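You operate a simulated robot arm through the tools that you are given. There is no shell and no other tool.

Carry out the task below with a simulated robot arm. There is one attempt and no reset: what you move stays moved.

Task
Staple the yellow worksheet set in the booklet stapler and put it back.
Fine: tray in for one pull of the lever; lever raised again, tray shut at the end.
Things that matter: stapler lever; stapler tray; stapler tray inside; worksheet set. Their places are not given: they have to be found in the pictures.

It is judged by the outcome, as a careful person would: the job done as asked, and still so three seconds after it is handed in. It fails if anything else is knocked over, pushed out of place, dropped, spilled or broken.

Robot
A 6-joint arm with a two-finger gripper, fixed in place. Base frame: the origin is on the floor under the middle of its stand, x ahead of it, y to its left, z up; the work surface is at about z = 800. Lengths are in mm, angles in rad, forces in N, time in s.
With the tool pointing down near the work surface it reaches from about 420 to 840 mm from the base axis. Its first joint turns from -2.897 to 2.897 rad. Payload 1.66 kg.
Tool frame: the origin (TCP) lies between the finger pads and is the grasp point; the fingertips stand 16 mm ahead of it; z points along the fingers, y is the line along which they close. The gripper opens to 111 mm; its body begins 104 mm behind the TCP.
Orientation is told as [roll, pitch, yaw] about the base's x, y, z axes, in that order, counted from this pose: with the fingers straight down and closing along the base's y, the tool's x points along the base's -x, its y along +y and its z along -z.

Tools
- The arm moves only by the tool servo_tool. Its argument "motion" is a list of rows, each a list of 7 numbers: the turn, a rotation vector about the base's x, y, z in units of 180 degrees (1.0 is 180 degrees), then the shift along the base's x, y, z in units of 400 mm (1.0 is 400 mm), then the opening, from 0 (shut) to 1 (fully open). In form: [[ax, ay, az, tx, ty, tz, claw], ...]. A call has 1 to 20 rows; each row is the pose to reach, as a shift and turn from the pose commanded when the call began. A call with a number of a shift or a turn outside -1 to 1 is refused whole. Each row takes 0.2 s and may step no farther than 50 mm and 0.15 rad from the row before; otherwise, or with a gripper value out of range, the whole call is refused. Where a pose cannot be reached the arm comes as near as it can. A force on the tool above 50 N (or 10 N above the force at the start of the call, whichever is more), or a blocked arm, ends the call early, and 0.2 s more pass. Each finger travels about 169.8 mm/s and halts on what it meets, pressing with about 25 N; the grip force reading is that of the motor and also rises with nothing between the fingers. The clock runs only during rows and for 0.2 s after the last one: add rows that repeat a pose to give the fingers time. The reply holds the time, the measured pose of the TCP, the force on the tool along the base axes, the opening and the grip force, in the units named above and with some noise, with the torque about the TCP (base axes, N m) and any sound that the robot's microphone picked up.
- Cameras (640 x 400 px; columns grow to the right, rows downward): "scene" is fixed at [50.8, -651.2, 1391.1]; the picture's right is [0.91, -0.41, 0.00], its down [-0.15, -0.32, -0.94] and it looks along [0.39, 0.85, -0.35] (base axes); focal length 374 px, centre (320, 200). "wrist" rides on the gripper at [70, 14, -143] in the tool frame; the picture's right is [-0.19, 0.98, 0.00], its down [-0.87, -0.17, -0.47] and it looks along [-0.46, -0.09, 0.88] (tool axes); focal length 230 px, centre (320, 200).
- snapshot(camera): a new picture of that camera. No time passes.
- move_column(by): moves the trunk up (or, below 0, down) by that many mm; the arm rides with it, the base frame stays. It gives what a move gives, with no picture.
- locate(camera, pixels): there is no depth. For up to 12 entries [column, row, z] of the newest picture of that camera ("zoom" is the newest enlarged one), the place [x, y] in the base frame at which the ray of that pixel passes the height z, good to about 2 mm. No time passes.
- enlarge(camera, box): a new picture of the part [left, top, right, bottom] of that camera's present view, enlarged. No time passes.
- sign_off(): hands the job in; it is judged then, once.

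Leave the gripper open and the arm clear of the work at the hand-in unless told otherwise.

The tools are called by a JSON object that holds its "method" and its "body". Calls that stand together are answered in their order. servo_tool: Moves the arm, as the interface text tells. Its arguments: {"type":"object","properties":{"motion":{"type":"array","items":{"type":"array","items":{"type":"number"}}}},"required":["motion"]} The other tools are called the same way: move_column (by) moves the trunk up or down; snapshot (camera) takes a picture; locate (camera, pixels) gives the place at which the rays of pixels pass given heights; enlarge (camera, box) takes an enlarged picture of a part of a camera's view; sign_off () hands the job in.

At the start:

```text
clock: 0.0
tcp_pos: [404.9, 128.8, 1304.8]
tool_rot: [-0.001, 0.001, 0.0]
ft_force: [-0.3, -1.0, 0.3]
ft_torque: [-0.01, 0.01, 0.02]
grip_width: 110.9
grasp_force: 0.0
trunk travel left (down, up): [-125.0, 465.0]
```

scene: 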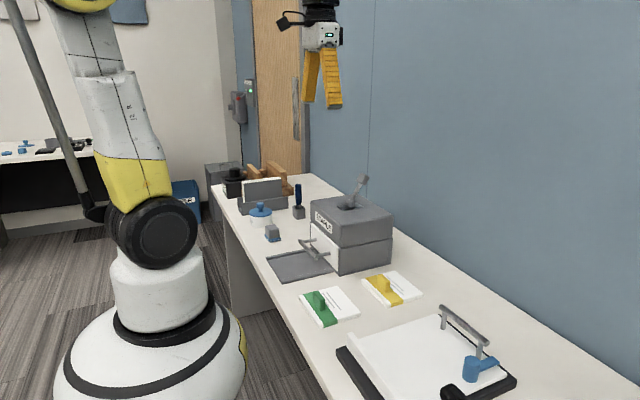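
wrist: 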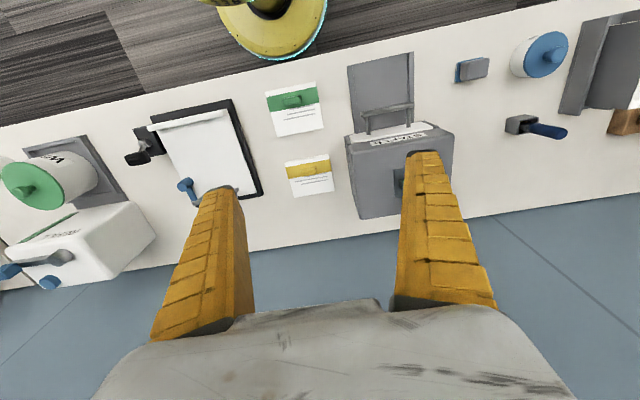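

I see the stapler as a grey box near scene (350,230), with a lever on top at (357,190), a tray on the near-left side at (300,265), and the yellow worksheet set at (392,288). I'll enlarge these parts to study them.

{"method": "enlarge", "body": {"camera": "scene", "box": [250, 160, 430, 320]}}

{"method": "enlarge", "body": {"camera": "wrist", "box": [250, 30, 490, 230]}}

```text
2.50 times, centred on (340, 240) of scene
```

zoom: 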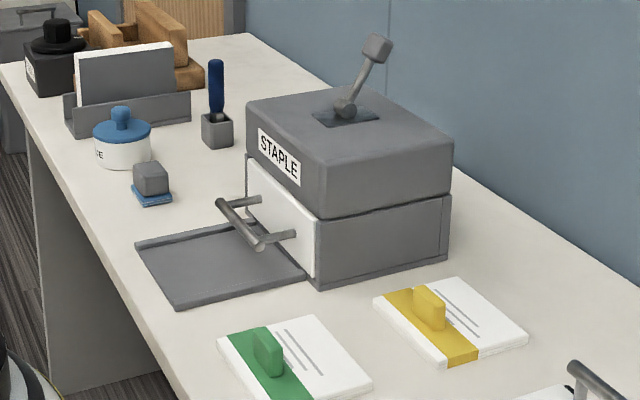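

```text
2.00 times, centred on (370, 130) of wrist
```

zoom: 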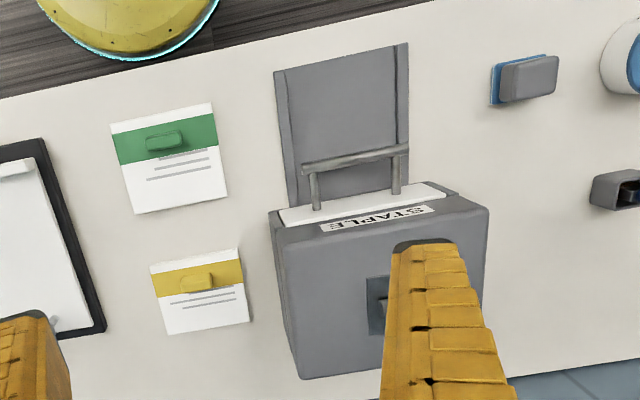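

Now I'll locate key points of the yellow set, stapler and handle using both cameras to determine heights.

{"method": "locate", "body": {"camera": "wrist", "pixels": [[285, 165, 810], [328.5, 155, 810], [334.5, 190, 810], [293, 197.5, 810], [308.5, 170.5, 830], [347, 66, 800], [413, 53, 800], [361.5, 114, 860], [412, 104, 860], [344.5, 137, 950], [454, 134, 950], [360, 219, 950]]}}

{"method": "locate", "body": {"camera": "scene", "pixels": [[361.2, 279.2, 810], [394.8, 270.8, 810], [423.2, 293.2, 810], [389.2, 306, 810], [384, 282.5, 830], [267, 257.5, 800], [283, 283, 800], [299.6, 240.8, 860], [317.6, 258.4, 860], [311, 199, 950], [340, 224, 950], [393, 217, 950]]}}

```text
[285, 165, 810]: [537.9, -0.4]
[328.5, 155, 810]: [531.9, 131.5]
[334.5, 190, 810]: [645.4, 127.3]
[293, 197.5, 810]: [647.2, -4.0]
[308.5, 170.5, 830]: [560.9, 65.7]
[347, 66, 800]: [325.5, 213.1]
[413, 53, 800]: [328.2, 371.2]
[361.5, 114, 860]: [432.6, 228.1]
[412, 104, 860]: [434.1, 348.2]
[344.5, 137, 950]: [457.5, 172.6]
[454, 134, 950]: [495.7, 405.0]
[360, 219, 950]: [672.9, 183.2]
```

```text
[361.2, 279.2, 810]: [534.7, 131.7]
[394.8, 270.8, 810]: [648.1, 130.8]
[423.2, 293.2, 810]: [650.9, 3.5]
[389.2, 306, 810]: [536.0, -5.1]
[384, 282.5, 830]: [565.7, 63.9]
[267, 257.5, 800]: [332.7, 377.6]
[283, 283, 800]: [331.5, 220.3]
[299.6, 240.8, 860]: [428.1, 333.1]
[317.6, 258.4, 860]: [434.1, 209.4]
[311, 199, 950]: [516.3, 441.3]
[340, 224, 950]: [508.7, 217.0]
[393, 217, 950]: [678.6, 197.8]
```

The yellow set is at about x 535–650, y −4–131. To see the lever and tray handle clearly, I'll move the gripper above and in front of the stapler, gripper still open, and look with the wrist camera.

{"method": "servo_tool", "body": {"motion": [[0, 0, 0, -0.025, 0.1, 0, 1], [0, 0, 0, -0.05, 0.2, -0.02, 1], [0, 0, 0, -0.075, 0.3, -0.04, 1], [0, 0, 0, -0.1, 0.4, -0.06, 1], [0, 0, 0, -0.1, 0.4, -0.06, 1]]}}

{"method": "snapshot", "body": {"camera": "wrist"}}

{"method": "enlarge", "body": {"camera": "wrist", "box": [200, 40, 440, 240]}}

```text
clock: 1.2
tcp_pos: [363.6, 293.9, 1279.6]
tool_rot: [-0.001, 0.0, 0.0]
ft_force: [0.5, 0.8, -0.6]
ft_torque: [-0.04, 0.01, 0.0]
grip_width: 110.6
grasp_force: 0.0
trunk travel left (down, up): [-125.0, 465.0]
```

```text
taken
```

wrist: 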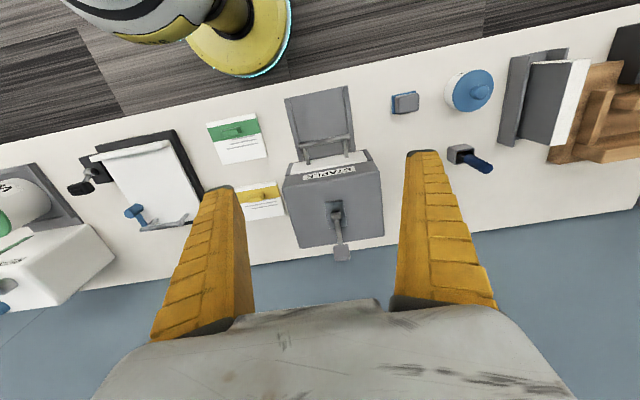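

```text
2.00 times, centred on (320, 140) of wrist
```

zoom: 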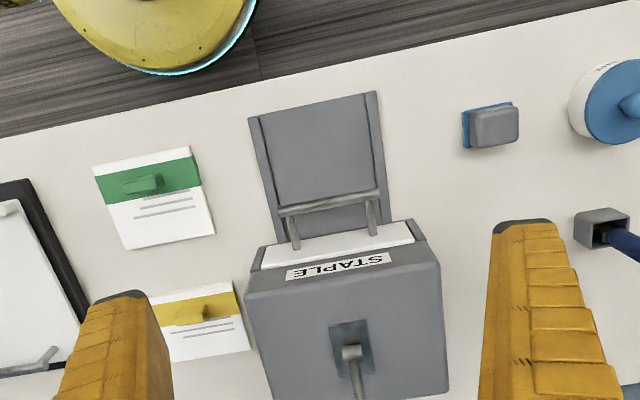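

The lever points up and back (+x), away from the robot. I'll enlarge the lever in both views and triangulate.

{"method": "enlarge", "body": {"camera": "wrist", "box": [270, 140, 400, 270]}}

{"method": "enlarge", "body": {"camera": "scene", "box": [295, 165, 405, 275]}}

```text
3.08 times, centred on (335, 205) of wrist
```

zoom: 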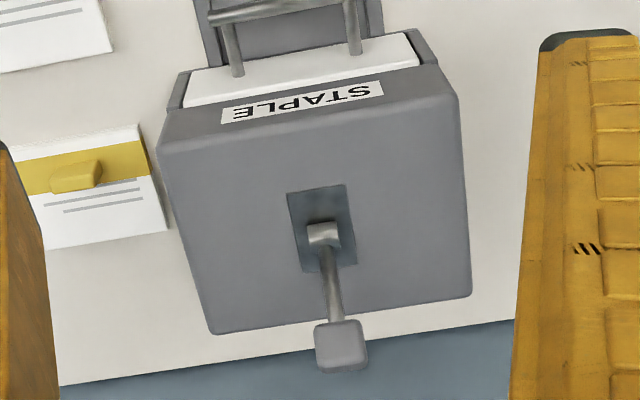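

```text
3.64 times, centred on (350, 220) of scene
```

zoom: 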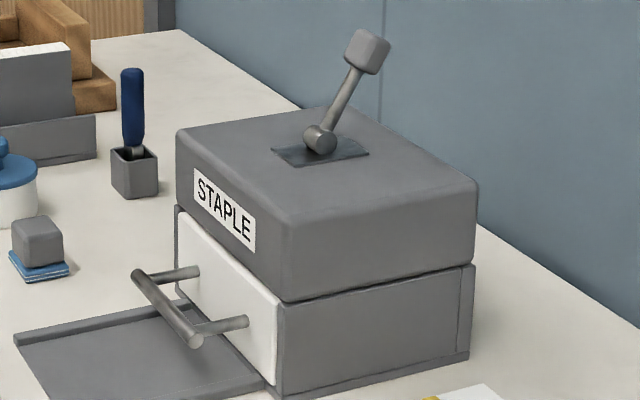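

I'll get the rays of matched features (pivot, knob, corners, handle ends) at two heights in both cameras for triangulation.

{"method": "locate", "body": {"camera": "wrist", "pixels": [[336, 216.4, 1000], [336, 216.4, 900], [341.8, 252.1, 1080], [341.8, 252.1, 1000], [283.1, 188.8, 1000], [283.1, 188.8, 900], [378.8, 171.6, 950], [300.3, 247.9, 950], [383.7, 235.8, 950], [303, 158.5, 880], [352, 149, 880], [345, 164, 900]]}}

{"method": "locate", "body": {"camera": "scene", "pixels": [[350, 203.5, 1000], [350, 203.5, 900], [363.2, 179.3, 1080], [363.2, 179.3, 1000], [340.4, 220, 1000], [340.4, 220, 900], [311.5, 200.8, 950], [392.6, 215.3, 950], [299.7, 240.6, 870], [316.2, 258.7, 870], [337.6, 270.8, 805], [338.7, 247.5, 880]]}}

```text
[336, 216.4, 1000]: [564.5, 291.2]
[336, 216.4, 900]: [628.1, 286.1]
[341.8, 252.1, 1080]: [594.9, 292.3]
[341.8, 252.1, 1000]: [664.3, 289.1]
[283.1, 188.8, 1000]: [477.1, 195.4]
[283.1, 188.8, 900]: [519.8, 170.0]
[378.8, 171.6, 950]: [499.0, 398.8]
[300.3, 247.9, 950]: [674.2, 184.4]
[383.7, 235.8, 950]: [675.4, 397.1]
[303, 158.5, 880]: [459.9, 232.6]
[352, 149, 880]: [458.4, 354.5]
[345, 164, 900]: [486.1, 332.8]
```

```text
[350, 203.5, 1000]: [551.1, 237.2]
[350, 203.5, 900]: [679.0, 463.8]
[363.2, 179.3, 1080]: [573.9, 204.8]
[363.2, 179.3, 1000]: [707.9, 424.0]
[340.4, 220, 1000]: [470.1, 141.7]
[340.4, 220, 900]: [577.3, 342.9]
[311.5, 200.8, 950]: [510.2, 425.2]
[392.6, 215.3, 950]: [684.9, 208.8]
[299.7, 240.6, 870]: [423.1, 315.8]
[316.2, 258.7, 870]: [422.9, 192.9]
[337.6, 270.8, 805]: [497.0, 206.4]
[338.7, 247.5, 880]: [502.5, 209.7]
```

Triangulated: lever pivot ≈ (580,290,977), knob ≈ (624,291,1048), housing top z≈972 with front x≈490, handle bar ≈ x 437, y 228–352, z≈849. Now I'll look at the gripper in the scene view to gauge its dimensions.

{"method": "snapshot", "body": {"camera": "scene"}}

{"method": "enlarge", "body": {"camera": "scene", "box": [200, 0, 360, 120]}}

```text
taken
```

scene: 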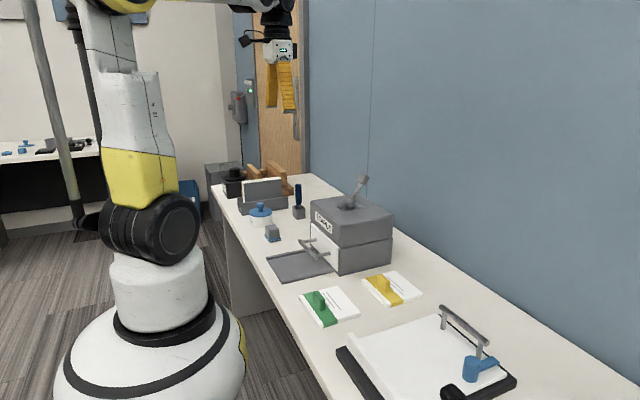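

```text
3.33 times, centred on (280, 60) of scene
```

zoom: 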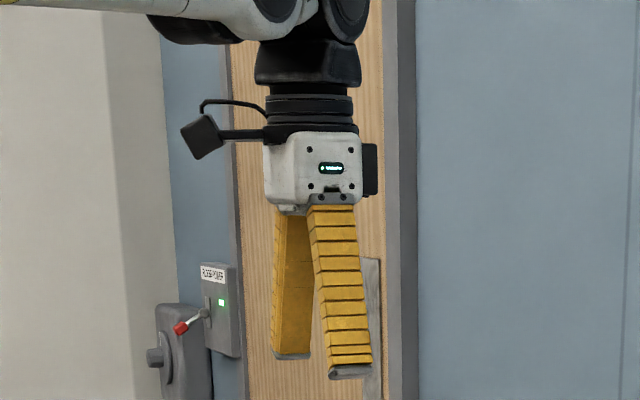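

The handle bar runs along y, so I'll rotate the gripper 90° (closing along x), descend to above the bar at about (432,290,1050), and narrow the opening to ~40 mm.

{"method": "servo_tool", "body": {"motion": [[0, 0, 0.0455, 0.015, 0, -0.052, 1], [0, 0, 0.0909, 0.03, 0, -0.104, 1], [0, 0, 0.1364, 0.045, 0, -0.157, 1], [0, 0, 0.1818, 0.06, 0, -0.209, 0.8], [0, 0, 0.2273, 0.075, 0, -0.261, 0.6], [0, 0, 0.2727, 0.09, 0, -0.313, 0.36], [0, 0, 0.3182, 0.106, 0, -0.366, 0.36], [0, 0, 0.3636, 0.121, 0, -0.418, 0.36], [0, 0, 0.4091, 0.137, 0, -0.47, 0.36], [0, 0, 0.4545, 0.152, 0, -0.522, 0.36], [0, 0, 0.5, 0.1675, 0, -0.575, 0.36], [0, 0, 0.5, 0.1675, 0, -0.575, 0.36]]}}

{"method": "snapshot", "body": {"camera": "wrist"}}

{"method": "snapshot", "body": {"camera": "scene"}}

```text
clock: 3.8
tcp_pos: [431.8, 288.2, 1048.8]
tool_rot: [0.001, 0.001, 1.574]
ft_force: [-0.3, 0.2, -0.7]
ft_torque: [0.04, 0.0, -0.01]
grip_width: 42.3
grasp_force: 1.8
trunk travel left (down, up): [-125.0, 465.0]
```

```text
taken
```

wrist: 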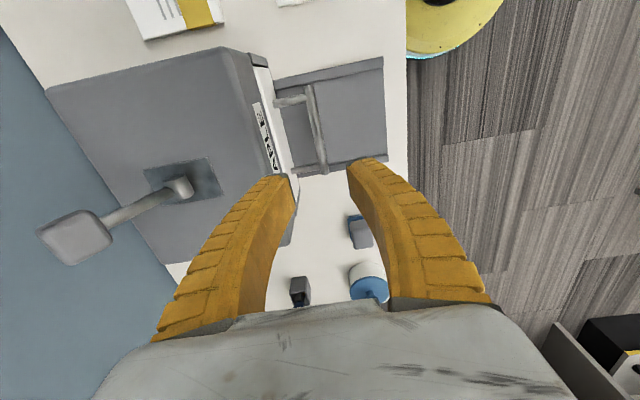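

```text
taken
```

scene: 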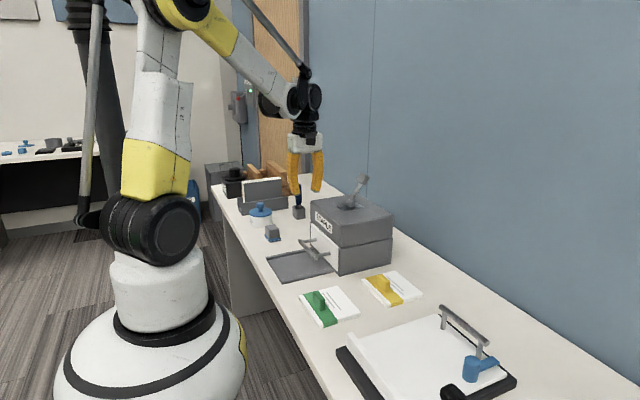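

The fingers bend like fin-ray fingers. I'll enlarge both views to check finger bulge and refine the bar's position.

{"method": "enlarge", "body": {"camera": "wrist", "box": [220, 40, 420, 200]}}

{"method": "enlarge", "body": {"camera": "scene", "box": [240, 110, 400, 290]}}

{"method": "locate", "body": {"camera": "wrist", "pixels": [[310, 86, 850], [324, 172, 850], [291, 102, 850], [300, 170, 850], [318, 130, 850], [285, 60, 885], [299, 180, 885], [256, 52, 972], [383, 58, 802], [386, 150, 802]]}}

```text
2.50 times, centred on (320, 120) of wrist
```

zoom: 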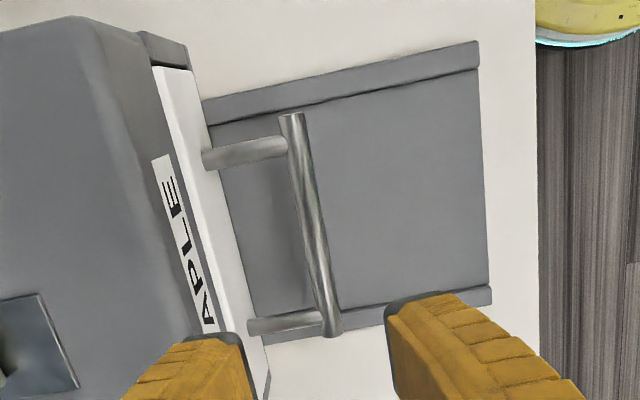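

```text
2.22 times, centred on (320, 200) of scene
```

zoom: 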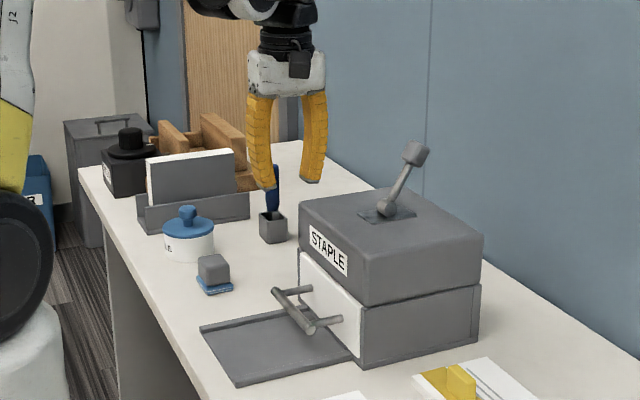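

```text
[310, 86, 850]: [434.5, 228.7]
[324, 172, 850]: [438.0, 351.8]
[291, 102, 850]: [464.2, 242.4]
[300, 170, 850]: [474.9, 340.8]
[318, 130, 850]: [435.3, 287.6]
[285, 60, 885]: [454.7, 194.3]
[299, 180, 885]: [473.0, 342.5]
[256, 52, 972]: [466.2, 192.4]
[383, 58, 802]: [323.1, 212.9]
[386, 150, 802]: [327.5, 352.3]
```

Bar centre is (436,289,850), panel front at x≈488. I'll narrow to ~34 mm and lower vertically so the bar sits between the fingers.

{"method": "servo_tool", "body": {"motion": [[0, 0, 0, 0, 0, -0.05, 0.3], [0, 0, 0, 0, 0, -0.15, 0.3], [0, 0, 0, 0, 0, -0.25, 0.3], [0, 0, 0, 0, 0, -0.3, 0.3], [0, 0, 0, 0, 0, -0.3, 0.3]]}}

{"method": "snapshot", "body": {"camera": "wrist"}}

{"method": "enlarge", "body": {"camera": "scene", "box": [240, 110, 400, 290]}}

```text
clock: 5.0
tcp_pos: [433.1, 289.9, 930.8]
tool_rot: [0.001, 0.0, 1.572]
ft_force: [0.0, -0.6, 0.5]
ft_torque: [-0.03, 0.0, 0.02]
grip_width: 35.8
grasp_force: 2.1
trunk travel left (down, up): [-125.0, 465.0]
```

```text
taken
```

wrist: 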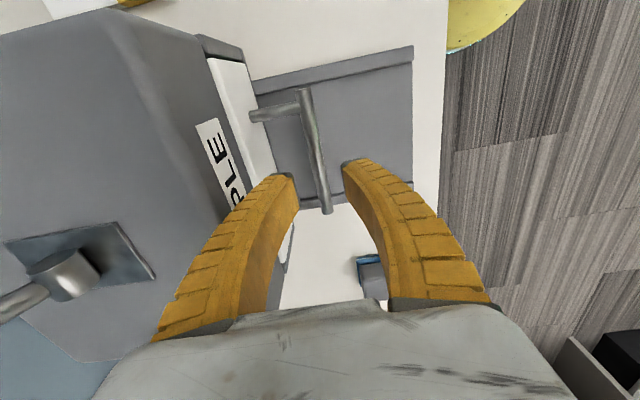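

```text
2.22 times, centred on (320, 200) of scene
```

zoom: 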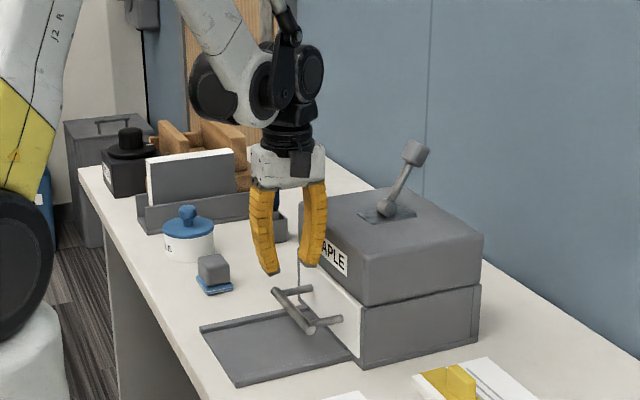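

The bar appears centred between the fingers. Lowering the last 80 mm, watching for contact.

{"method": "servo_tool", "body": {"motion": [[0, 0, 0, 0, 0, -0.05, 0.3], [0, 0, 0, 0, 0, -0.1, 0.3], [0, 0, 0, 0, 0, -0.15, 0.3], [0, 0, 0, 0, 0, -0.2, 0.3], [0, 0, 0, 0, 0, -0.2, 0.3]]}}

{"method": "snapshot", "body": {"camera": "wrist"}}

{"method": "enlarge", "body": {"camera": "scene", "box": [240, 150, 400, 290]}}

```text
clock: 6.2
tcp_pos: [433.3, 289.7, 851.4]
tool_rot: [0.0, 0.0, 1.571]
ft_force: [0.8, -0.1, -0.6]
ft_torque: [-0.03, -0.01, -0.01]
grip_width: 35.7
grasp_force: 1.6
trunk travel left (down, up): [-125.0, 465.0]
```

```text
taken
```

wrist: 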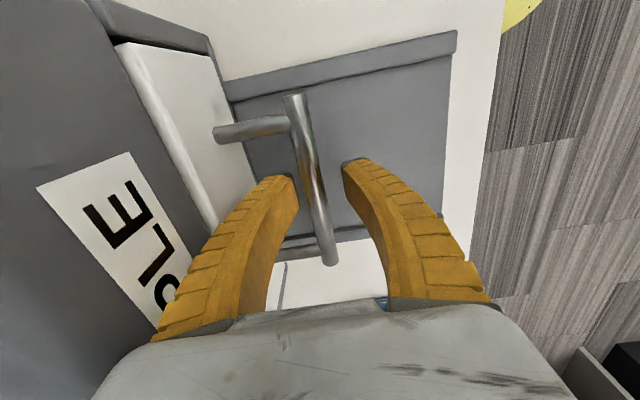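

```text
2.86 times, centred on (320, 220) of scene
```

zoom: 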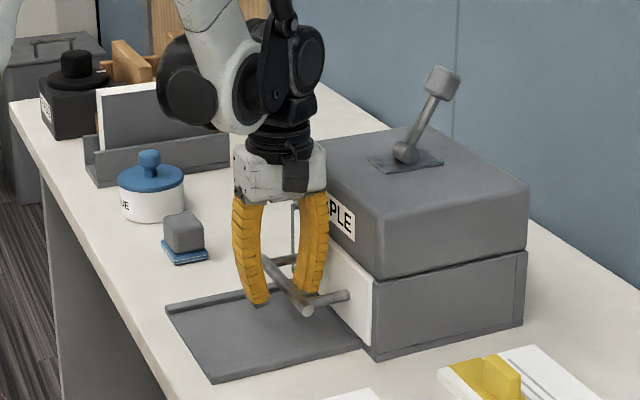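

The bar is between the fingers. I'll centre by +3 mm and close on it.

{"method": "servo_tool", "body": {"motion": [[0, 0, 0, 0.006, 0, 0, 0.25], [0, 0, 0, 0.006, 0, 0, 0.1], [0, 0, 0, 0.006, 0, 0, 0.0], [0, 0, 0, 0.006, 0, 0, 0.0]]}}

```text
clock: 7.2
tcp_pos: [436.3, 290.5, 852.6]
tool_rot: [0.001, -0.001, 1.571]
ft_force: [0.1, 0.4, -0.1]
ft_torque: [0.04, 0.01, 0.01]
grip_width: 10.4
grasp_force: 33.9
trunk travel left (down, up): [-125.0, 465.0]
```

Gripped (10.4 mm, 34 N). Now pull the tray out toward −x in small steps, checking force.

{"method": "servo_tool", "body": {"motion": [[0, 0, 0, -0.02, 0, 0, 0], [0, 0, 0, -0.04, 0, 0, 0], [0, 0, 0, -0.07, 0, 0, 0], [0, 0, 0, -0.1, 0, 0, 0], [0, 0, 0, -0.13, 0, 0, 0], [0, 0, 0, -0.15, 0, 0, 0], [0, 0, 0, -0.15, 0, 0, 0]]}}

{"method": "snapshot", "body": {"camera": "wrist"}}

{"method": "enlarge", "body": {"camera": "scene", "box": [240, 150, 400, 290]}}

```text
clock: 8.8
tcp_pos: [374.6, 290.2, 850.5]
tool_rot: [0.0, 0.001, 1.571]
ft_force: [-0.2, 0.3, 0.4]
ft_torque: [0.01, -0.02, -0.02]
grip_width: 11.3
grasp_force: 33.8
trunk travel left (down, up): [-125.0, 465.0]
```

```text
taken
```

wrist: 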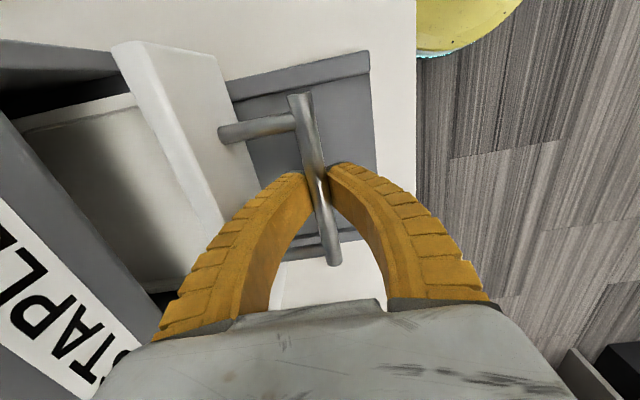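

```text
2.86 times, centred on (320, 220) of scene
```

zoom: 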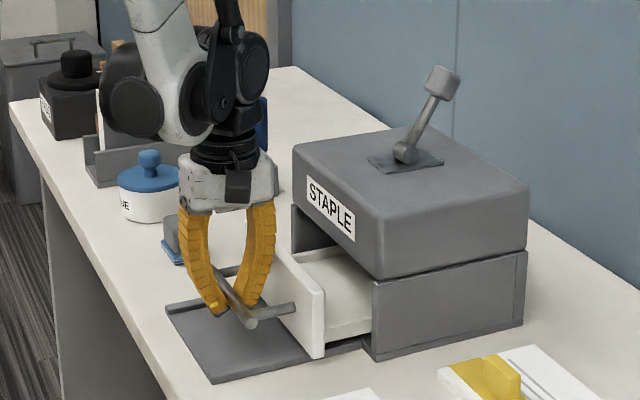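

The tray slides freely. I'll keep pulling in small steps until it stops or reach ends.

{"method": "servo_tool", "body": {"motion": [[0, 0, 0, -0.03, 0, 0, 0], [0, 0, 0, -0.06, 0, 0, 0], [0, 0, 0, -0.09, 0, 0, 0], [0, 0, 0, -0.12, 0, 0, 0], [0, 0, 0, -0.15, 0, 0, 0], [0, 0, 0, -0.15, 0, 0, 0]]}}

{"method": "snapshot", "body": {"camera": "wrist"}}

{"method": "enlarge", "body": {"camera": "scene", "box": [240, 150, 400, 290]}}

```text
clock: 10.2
tcp_pos: [314.5, 290.5, 852.0]
tool_rot: [-0.001, 0.001, 1.572]
ft_force: [-1.0, -4.2, -1.1]
ft_torque: [-0.02, 0.01, -0.03]
grip_width: 10.2
grasp_force: 33.6
trunk travel left (down, up): [-125.0, 465.0]
```

```text
taken
```

wrist: 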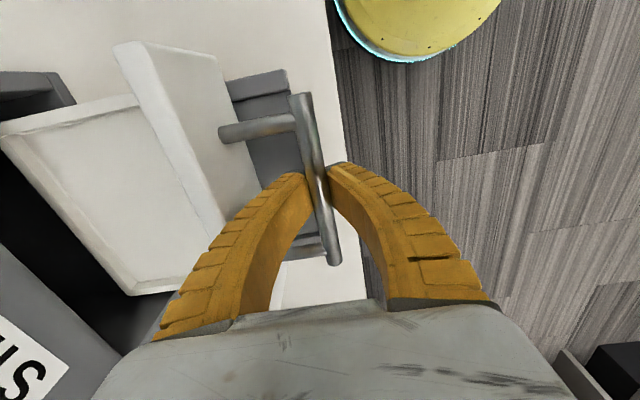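

```text
2.86 times, centred on (320, 220) of scene
```

zoom: 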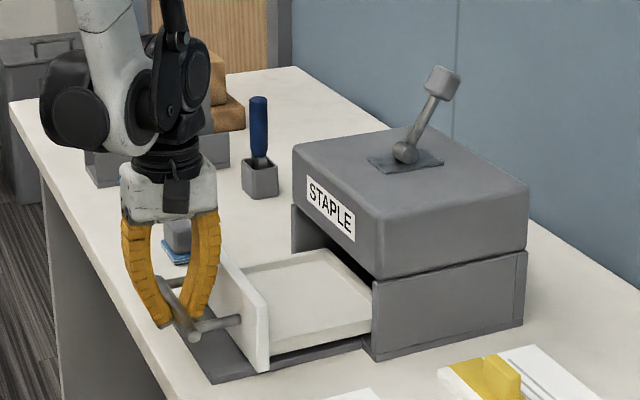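

The tray is out ~122 mm and its back rim is visible. I'll locate the tray's interior edges at likely heights.

{"method": "locate", "body": {"camera": "zoom", "pixels": [[372, 291, 830], [326, 250, 830], [244, 275, 830], [269, 352, 815], [372, 335, 815], [265, 300, 880], [222, 248, 880], [326, 250, 820], [372, 291, 820], [258, 296, 885], [212, 382, 800], [190, 335, 850]]}}

{"method": "locate", "body": {"camera": "wrist", "pixels": [[135, 97, 830], [2, 128, 830], [130, 293, 830], [135, 107, 815], [20, 140, 815], [130, 278, 815], [215, 55, 885], [115, 45, 885], [312, 95, 850]]}}

{"method": "enlarge", "body": {"camera": "wrist", "box": [0, 20, 240, 320]}}

```text
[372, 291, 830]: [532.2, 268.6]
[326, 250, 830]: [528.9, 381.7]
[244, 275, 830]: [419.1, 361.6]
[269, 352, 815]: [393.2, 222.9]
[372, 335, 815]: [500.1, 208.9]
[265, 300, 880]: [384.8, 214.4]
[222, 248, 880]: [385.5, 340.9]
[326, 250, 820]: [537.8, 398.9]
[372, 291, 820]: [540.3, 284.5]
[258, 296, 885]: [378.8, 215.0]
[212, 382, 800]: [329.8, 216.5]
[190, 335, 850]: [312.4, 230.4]
```

```text
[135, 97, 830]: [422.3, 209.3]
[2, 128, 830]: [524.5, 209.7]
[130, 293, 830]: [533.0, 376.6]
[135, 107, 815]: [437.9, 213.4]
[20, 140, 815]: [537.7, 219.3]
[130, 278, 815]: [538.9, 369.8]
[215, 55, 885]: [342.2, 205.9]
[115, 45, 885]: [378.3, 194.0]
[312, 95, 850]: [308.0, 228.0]
```

```text
1.33 times, centred on (120, 170) of wrist
```

zoom: 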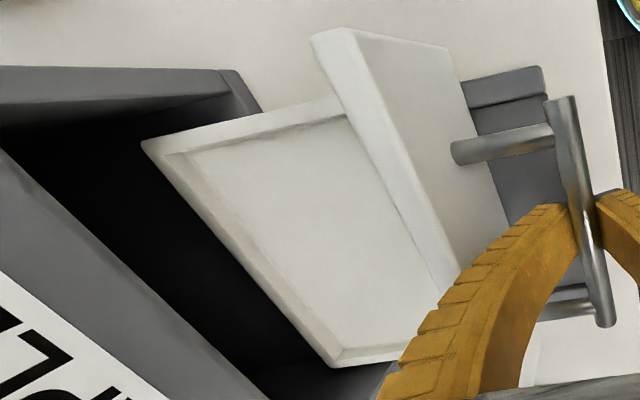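

The tray interior spans about y 217–370 and its back rim is still ~35 mm under the housing. I'll pull a bit further, gently.

{"method": "servo_tool", "body": {"motion": [[0, 0, 0, -0.02, 0, 0, 0], [0, 0, 0, -0.04, 0, 0, 0], [0, 0, 0, -0.06, 0, 0, 0], [0, 0, 0, -0.06, 0, 0, 0]]}}

{"method": "enlarge", "body": {"camera": "scene", "box": [240, 150, 400, 290]}}

```text
clock: 11.2
tcp_pos: [290.5, 290.0, 851.1]
tool_rot: [0.0, 0.0, 1.57]
ft_force: [0.9, -0.9, -2.1]
ft_torque: [0.05, -0.01, 0.01]
grip_width: 9.8
grasp_force: 34.3
trunk travel left (down, up): [-125.0, 465.0]
```

```text
2.86 times, centred on (320, 220) of scene
```

zoom: 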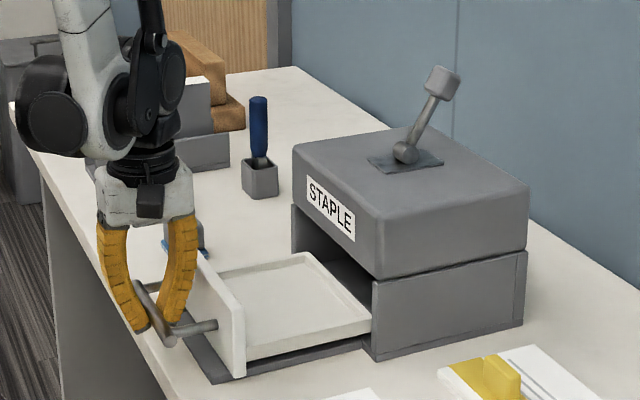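

Still free. A few mm more, gently, to clear the housing.

{"method": "servo_tool", "body": {"motion": [[0, 0, 0, -0.01, 0, 0, 0], [0, 0, 0, -0.02, 0, 0, 0], [0, 0, 0, -0.03, 0, 0, 0], [0, 0, 0, -0.03, 0, 0, 0]]}}

{"method": "enlarge", "body": {"camera": "scene", "box": [240, 150, 400, 290]}}

{"method": "snapshot", "body": {"camera": "wrist"}}

```text
clock: 12.2
tcp_pos: [280.9, 289.6, 853.2]
tool_rot: [0.002, 0.002, 1.568]
ft_force: [0.6, -21.0, -25.9]
ft_torque: [-0.32, 0.05, 0.04]
grip_width: 6.0
grasp_force: 33.9
out of reach, approached as far as the arm can: row 3, 4
trunk travel left (down, up): [-125.0, 465.0]
```

```text
2.86 times, centred on (320, 220) of scene
```

zoom: 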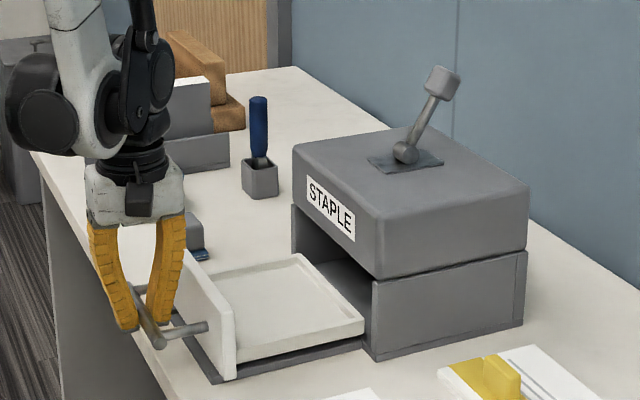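

```text
taken
```

wrist: 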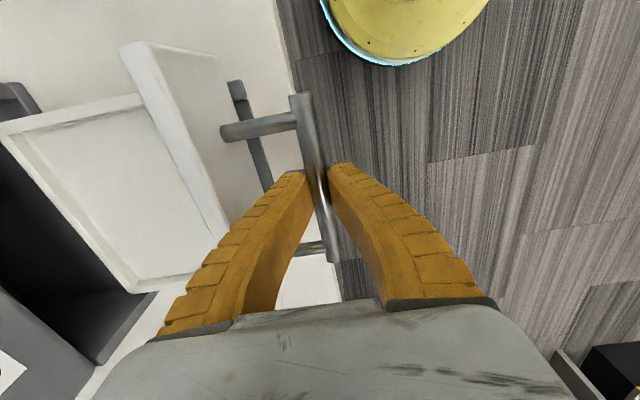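

The arm hit its reach limit with some force building up. I'll relax by moving back a few mm toward +x while still gripping, and read the force.

{"method": "servo_tool", "body": {"motion": [[0, 0, 0, 0.01, 0, 0, 0], [0, 0, 0, 0.015, 0, 0, 0], [0, 0, 0, 0.015, 0, 0, 0]]}}

{"method": "enlarge", "body": {"camera": "scene", "box": [240, 150, 400, 290]}}

```text
clock: 13.0
tcp_pos: [287.0, 290.1, 854.1]
tool_rot: [-0.001, 0.0, 1.572]
ft_force: [-0.2, -24.2, -20.9]
ft_torque: [-0.28, 0.03, 0.04]
grip_width: 6.0
grasp_force: 34.1
trunk travel left (down, up): [-125.0, 465.0]
```

```text
2.86 times, centred on (320, 220) of scene
```

zoom: 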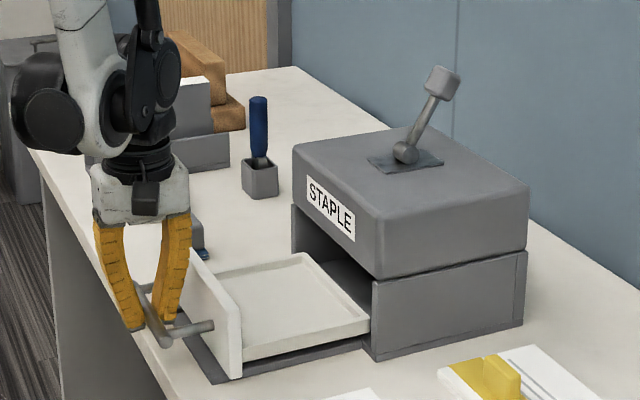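

I'll now release the bar by opening to ~34 mm, then rise straight up.

{"method": "servo_tool", "body": {"motion": [[0, 0, 0, 0, 0, 0, 0.15], [0, 0, 0, 0, 0, 0, 0.3], [0, 0, 0, 0, 0, 0, 0.3]]}}

{"method": "snapshot", "body": {"camera": "wrist"}}

```text
clock: 13.8
tcp_pos: [285.3, 291.2, 853.5]
tool_rot: [-0.001, 0.0, 1.57]
ft_force: [-0.5, 0.6, 0.3]
ft_torque: [-0.06, 0.03, 0.01]
grip_width: 36.0
grasp_force: 1.5
trunk travel left (down, up): [-125.0, 465.0]
```

```text
taken
```

wrist: 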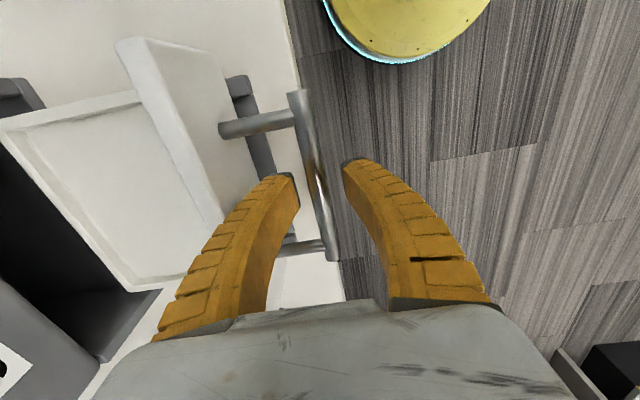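

Free. Rising straight up 150 mm, then I'll look down on the tray.

{"method": "servo_tool", "body": {"motion": [[0, 0, 0, 0, 0, 0.1, 0.3], [0, 0, 0, 0, 0, 0.2, 0.3], [0, 0, 0, 0, 0, 0.3, 0.3], [0, 0, 0, 0, 0, 0.4, 0.3], [0, 0, 0, 0, 0, 0.5, 0.3], [0, 0, 0, 0, 0, 0.5, 0.3]]}}

{"method": "snapshot", "body": {"camera": "wrist"}}

{"method": "snapshot", "body": {"camera": "scene"}}

```text
clock: 15.2
tcp_pos: [285.6, 287.8, 1054.6]
tool_rot: [0.0, 0.001, 1.572]
ft_force: [-0.2, -0.1, 0.1]
ft_torque: [0.01, 0.0, 0.02]
grip_width: 36.1
grasp_force: 1.7
trunk travel left (down, up): [-125.0, 465.0]
```

```text
taken
```

wrist: 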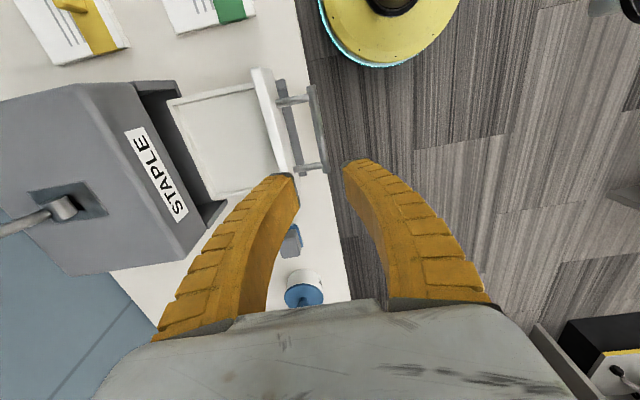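

```text
taken
```

scene: 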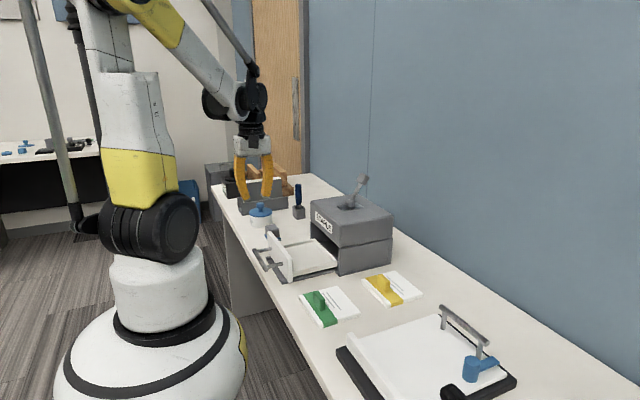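

The tray is open and stays. I'll enlarge both views to measure its interior.

{"method": "enlarge", "body": {"camera": "wrist", "box": [130, 50, 350, 210]}}

{"method": "enlarge", "body": {"camera": "scene", "box": [245, 200, 435, 330]}}

```text
2.50 times, centred on (240, 130) of wrist
```

zoom: 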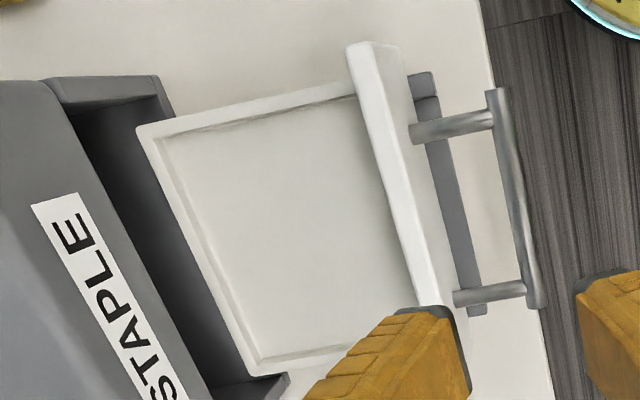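

```text
3.08 times, centred on (340, 265) of scene
```

zoom: 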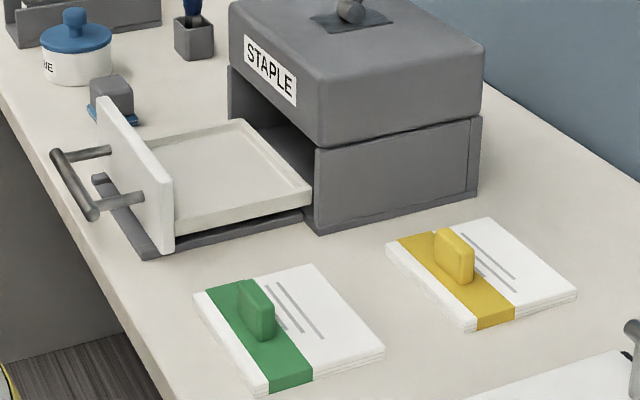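

I'll triangulate the tray rim corners and the tab/sheet top with both cameras.

{"method": "locate", "body": {"camera": "wrist", "pixels": [[166.8, 102, 830], [166.8, 102, 810], [214, 200, 830], [214, 200, 810], [176, 106.8, 825], [184, 114, 808], [251, 82, 808], [252, 69.2, 890], [250.4, 68, 890], [254, 84, 825], [279.2, 172, 890], [304, 170, 850]]}}

{"method": "locate", "body": {"camera": "scene", "pixels": [[337.1, 261.8, 830], [337.1, 261.8, 810], [315, 239, 830], [315, 239, 810], [292.6, 269.2, 830], [292.6, 269.2, 810], [292.6, 260.3, 885], [268.5, 231.6, 885], [383, 275.5, 835], [388.5, 283, 835], [380.6, 283, 815], [391.6, 292, 815]]}}

```text
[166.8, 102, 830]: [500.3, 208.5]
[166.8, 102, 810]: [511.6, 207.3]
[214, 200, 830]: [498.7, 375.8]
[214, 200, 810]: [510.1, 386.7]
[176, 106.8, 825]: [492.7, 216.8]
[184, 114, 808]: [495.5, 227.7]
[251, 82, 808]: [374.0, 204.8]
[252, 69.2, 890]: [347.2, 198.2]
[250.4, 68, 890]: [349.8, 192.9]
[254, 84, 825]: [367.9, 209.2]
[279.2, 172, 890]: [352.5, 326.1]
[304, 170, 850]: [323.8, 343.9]
```

```text
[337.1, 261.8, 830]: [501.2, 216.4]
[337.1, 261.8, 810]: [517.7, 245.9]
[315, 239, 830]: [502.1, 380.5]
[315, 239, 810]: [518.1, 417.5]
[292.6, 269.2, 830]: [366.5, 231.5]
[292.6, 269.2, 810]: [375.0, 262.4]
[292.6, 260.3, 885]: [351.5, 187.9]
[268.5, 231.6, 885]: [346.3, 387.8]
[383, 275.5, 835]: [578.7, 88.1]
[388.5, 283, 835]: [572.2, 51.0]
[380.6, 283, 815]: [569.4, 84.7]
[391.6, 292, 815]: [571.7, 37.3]
```

Tray rim top z≈834; interior about x 350–489, y 217–366, centre (420,291). The yellow tab is ~45 mm long in y, ~13 mm thick, so I'll grip its ends along y. Moving above the yellow set at (555,65), rotating back to yaw 0 with the gripper open.

{"method": "servo_tool", "body": {"motion": [[0, 0, -0.0455, 0.061, -0.051, 0, 0.4], [0, 0, -0.0909, 0.122, -0.102, 0, 0.6], [0, 0, -0.1364, 0.184, -0.153, 0, 0.8], [0, 0, -0.1818, 0.245, -0.203, 0, 1], [0, 0, -0.2273, 0.306, -0.254, -0.02, 1], [0, 0, -0.2727, 0.367, -0.305, -0.04, 1], [0, 0, -0.3182, 0.429, -0.356, -0.06, 1], [0, 0, -0.3636, 0.49, -0.407, -0.08, 1], [0, 0, -0.4091, 0.551, -0.458, -0.1, 1], [0, 0, -0.4545, 0.613, -0.509, -0.12, 1], [0, 0, -0.5, 0.674, -0.56, -0.135, 1], [0, 0, -0.5, 0.674, -0.56, -0.135, 1]]}}

{"method": "snapshot", "body": {"camera": "wrist"}}

{"method": "enlarge", "body": {"camera": "wrist", "box": [210, 50, 430, 230]}}

```text
clock: 17.8
tcp_pos: [556.3, 65.5, 999.8]
tool_rot: [0.001, 0.0, -0.002]
ft_force: [-0.2, -0.5, 0.7]
ft_torque: [0.0, 0.02, -0.01]
grip_width: 110.8
grasp_force: 0.1
trunk travel left (down, up): [-125.0, 465.0]
```

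```text
taken
```

wrist: 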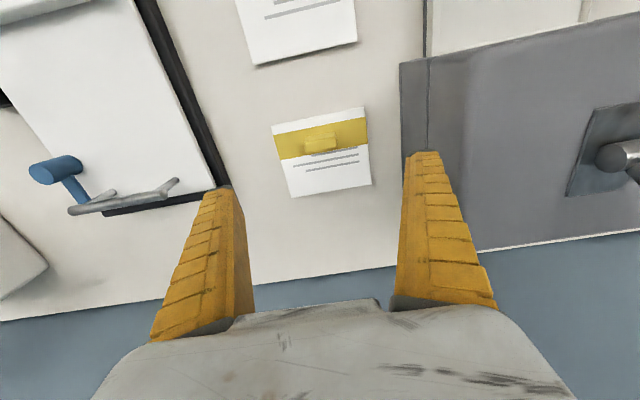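

```text
2.22 times, centred on (320, 140) of wrist
```

zoom: 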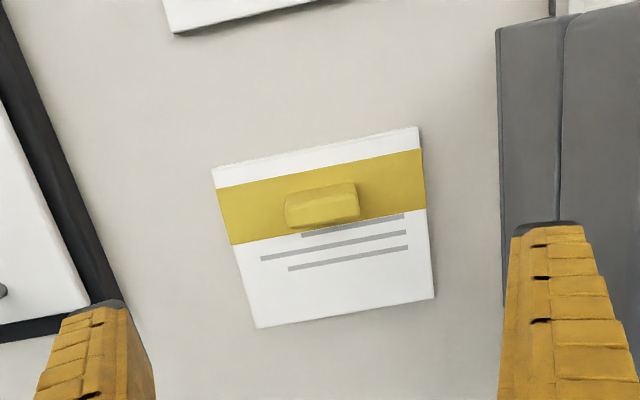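

I'll locate the sheet corners and tab edges precisely here.

{"method": "locate", "body": {"camera": "zoom", "pixels": [[211, 168, 810], [418, 127, 810], [434, 298, 810], [257, 328, 810], [287, 227, 838], [360, 214, 838], [284, 205, 838], [356, 190, 838], [322, 210, 838], [288, 197, 812], [354, 184, 812]]}}

{"method": "enlarge", "body": {"camera": "wrist", "box": [270, 100, 380, 200]}}

{"method": "enlarge", "body": {"camera": "scene", "box": [350, 250, 440, 320]}}

```text
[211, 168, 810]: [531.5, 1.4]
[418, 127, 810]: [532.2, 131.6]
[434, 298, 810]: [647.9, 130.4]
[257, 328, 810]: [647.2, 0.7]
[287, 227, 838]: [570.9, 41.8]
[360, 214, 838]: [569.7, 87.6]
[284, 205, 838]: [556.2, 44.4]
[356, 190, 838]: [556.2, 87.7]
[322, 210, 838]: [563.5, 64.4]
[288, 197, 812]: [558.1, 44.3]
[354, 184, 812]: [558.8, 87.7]
```

```text
4.00 times, centred on (325, 150) of wrist
```

zoom: 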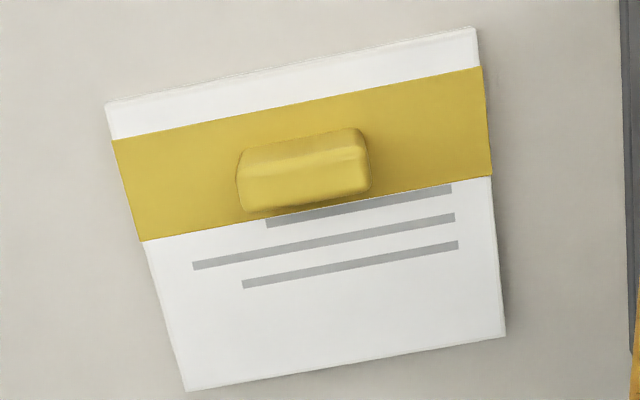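

```text
5.71 times, centred on (395, 285) of scene
```

zoom: 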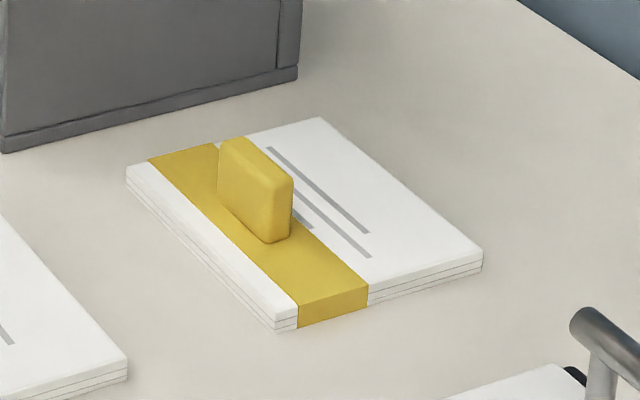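

Sheet: x 532–648, y 1–131, top z≈809; tab centre (563.5, 65.5), top z≈839. I'll descend around the tab with an 80 mm opening to TCP z≈830.

{"method": "servo_tool", "body": {"motion": [[0, 0, 0, 0.018, 0, -0.1, 0.75], [0, 0, 0, 0.018, 0, -0.2, 0.72], [0, 0, 0, 0.018, 0, -0.3, 0.72], [0, 0, 0, 0.018, 0, -0.36, 0.72], [0, 0, 0, 0.018, 0, -0.4, 0.72], [0, 0, 0, 0.018, 0, -0.4, 0.72]]}}

{"method": "snapshot", "body": {"camera": "wrist"}}

{"method": "enlarge", "body": {"camera": "scene", "box": [330, 200, 450, 320]}}

```text
clock: 19.2
tcp_pos: [562.5, 67.0, 839.3]
tool_rot: [0.0, -0.001, 0.001]
ft_force: [1.2, 0.0, -0.9]
ft_torque: [-0.03, 0.02, 0.02]
grip_width: 81.3
grasp_force: 1.6
trunk travel left (down, up): [-125.0, 465.0]
```

```text
taken
```

wrist: 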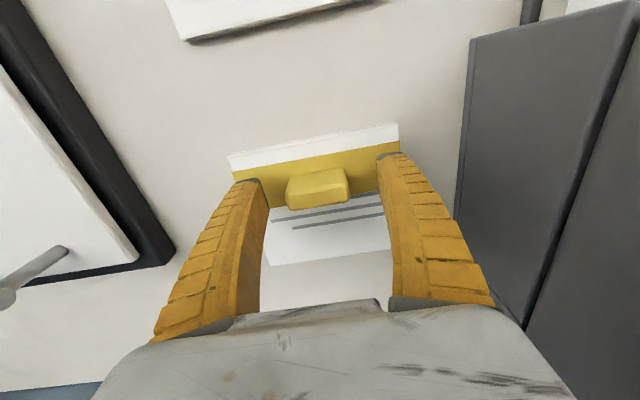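

```text
3.33 times, centred on (390, 260) of scene
```

zoom: 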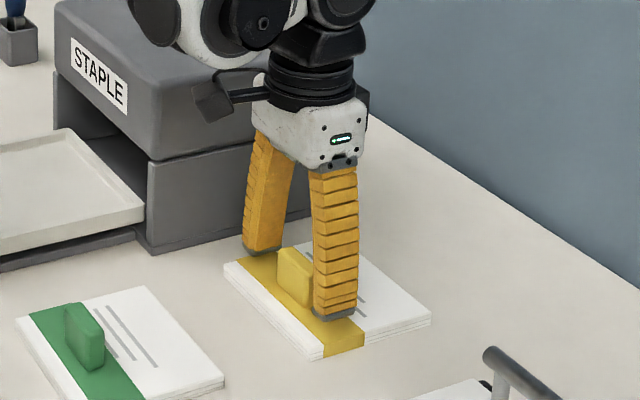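

The tab is centred between fingers. Lowering 8 mm more and closing on the tab ends.

{"method": "servo_tool", "body": {"motion": [[0, 0, 0, 0, 0, -0.02, 0.72], [0, 0, 0, 0, 0, -0.02, 0.5], [0, 0, 0, 0, 0, -0.02, 0.3], [0, 0, 0, 0, 0, -0.02, 0.1], [0, 0, 0, 0, 0, -0.02, 0.1]]}}

{"method": "snapshot", "body": {"camera": "wrist"}}

```text
clock: 20.4
tcp_pos: [562.7, 66.2, 831.4]
tool_rot: [0.001, -0.002, 0.001]
ft_force: [1.9, -0.4, 5.2]
ft_torque: [-0.03, -0.06, -0.01]
grip_width: 41.0
grasp_force: 25.3
trunk travel left (down, up): [-125.0, 465.0]
```

```text
taken
```

wrist: 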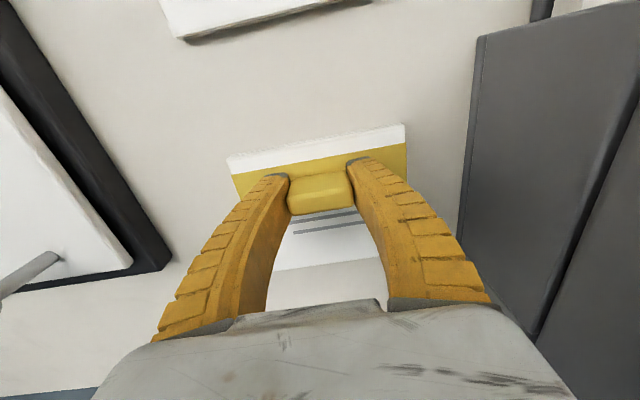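

Gripped (41 mm, 25 N). Lifting 60 mm and checking that the set comes along.

{"method": "servo_tool", "body": {"motion": [[0, 0, 0, 0, 0, 0.025, 0.1], [0, 0, 0, 0, 0, 0.075, 0.1], [0, 0, 0, 0, 0, 0.15, 0.1], [0, 0, 0, 0, 0, 0.15, 0.1]]}}

{"method": "snapshot", "body": {"camera": "wrist"}}

{"method": "enlarge", "body": {"camera": "scene", "box": [330, 180, 450, 320]}}

```text
clock: 21.4
tcp_pos: [563.2, 68.4, 892.1]
tool_rot: [-0.001, -0.002, 0.0]
ft_force: [-0.3, 0.9, -0.5]
ft_torque: [-0.01, -0.02, 0.0]
grip_width: 39.0
grasp_force: 24.3
trunk travel left (down, up): [-125.0, 465.0]
```

```text
taken
```

wrist: 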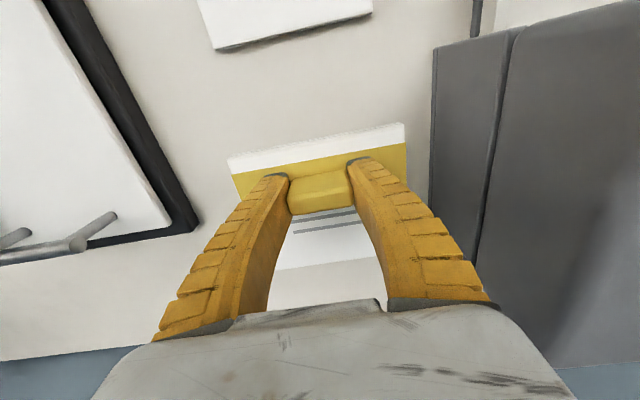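

```text
2.86 times, centred on (390, 250) of scene
```

zoom: 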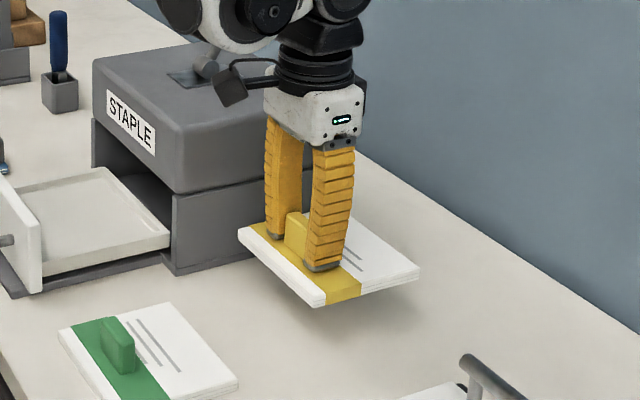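

The set is held level. I'll raise it above the housing height and carry it in an arc over to above the tray at about (393,291).

{"method": "servo_tool", "body": {"motion": [[0, 0, 0, 0, 0, 0.1125, 0.1], [0, 0, 0, -0.0375, 0, 0.225, 0.1], [0, 0, 0, -0.1125, 0, 0.3125, 0.1], [0, 0, 0, -0.2, 0.0375, 0.345, 0.1], [0, 0, 0, -0.25, 0.125, 0.345, 0.1], [0, 0, 0, -0.2875, 0.225, 0.345, 0.1], [0, 0, 0, -0.325, 0.325, 0.345, 0.1], [0, 0, 0, -0.3625, 0.425, 0.345, 0.1], [0, 0, 0, -0.4, 0.5125, 0.345, 0.1], [0, 0, 0, -0.425, 0.5625, 0.345, 0.1], [0, 0, 0, -0.425, 0.5625, 0.345, 0.1]]}}

{"method": "snapshot", "body": {"camera": "wrist"}}

{"method": "enlarge", "body": {"camera": "scene", "box": [230, 130, 430, 300]}}

```text
clock: 23.8
tcp_pos: [391.0, 292.9, 1029.5]
tool_rot: [0.0, 0.002, 0.001]
ft_force: [-0.3, 0.4, -0.4]
ft_torque: [0.01, 0.02, 0.0]
grip_width: 39.0
grasp_force: 25.2
trunk travel left (down, up): [-125.0, 465.0]
```

```text
taken
```

wrist: 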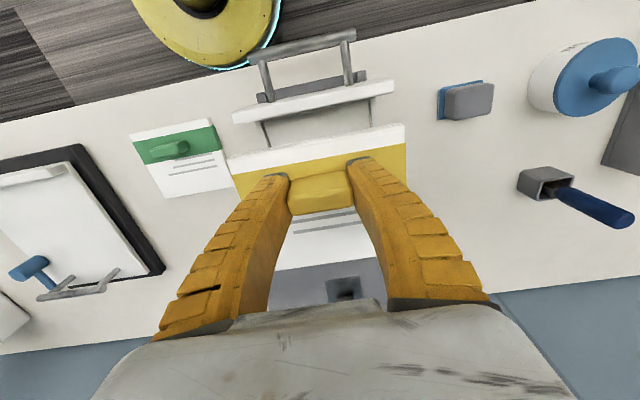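

```text
2.35 times, centred on (330, 215) of scene
```

zoom: 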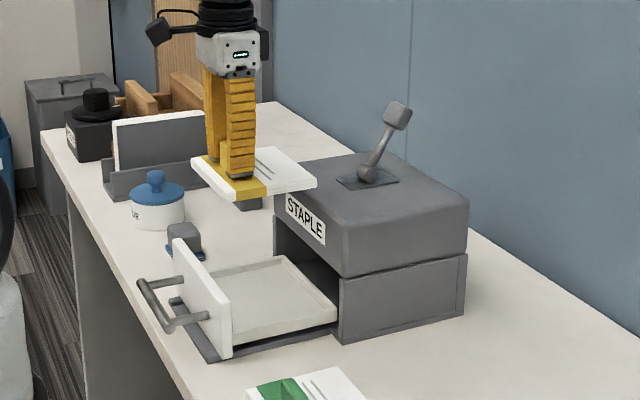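

The set is above the tray. I'll verify the panel position relative to the set before descending.

{"method": "locate", "body": {"camera": "wrist", "pixels": [[234, 121, 887], [393, 92, 887], [265, 147, 834], [383, 123, 834], [228, 157, 1007], [404, 122, 1007], [249, 59, 850], [353, 36, 850]]}}

{"method": "enlarge", "body": {"camera": "wrist", "box": [210, 20, 430, 200]}}

```text
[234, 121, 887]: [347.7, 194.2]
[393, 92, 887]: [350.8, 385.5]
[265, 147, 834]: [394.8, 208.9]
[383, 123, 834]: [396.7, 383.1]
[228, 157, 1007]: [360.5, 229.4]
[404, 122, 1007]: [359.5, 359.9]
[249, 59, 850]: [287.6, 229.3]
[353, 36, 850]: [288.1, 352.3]
```

```text
2.22 times, centred on (320, 110) of wrist
```

zoom: 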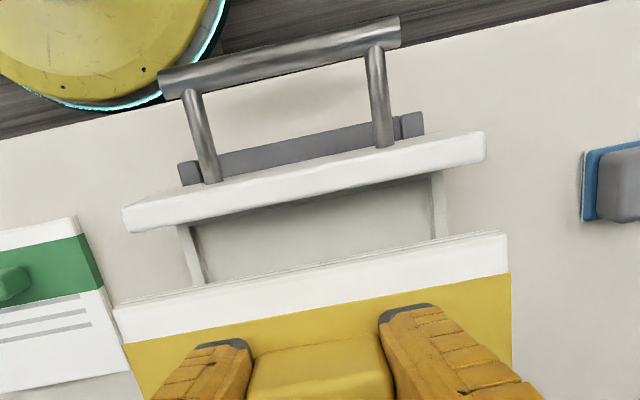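

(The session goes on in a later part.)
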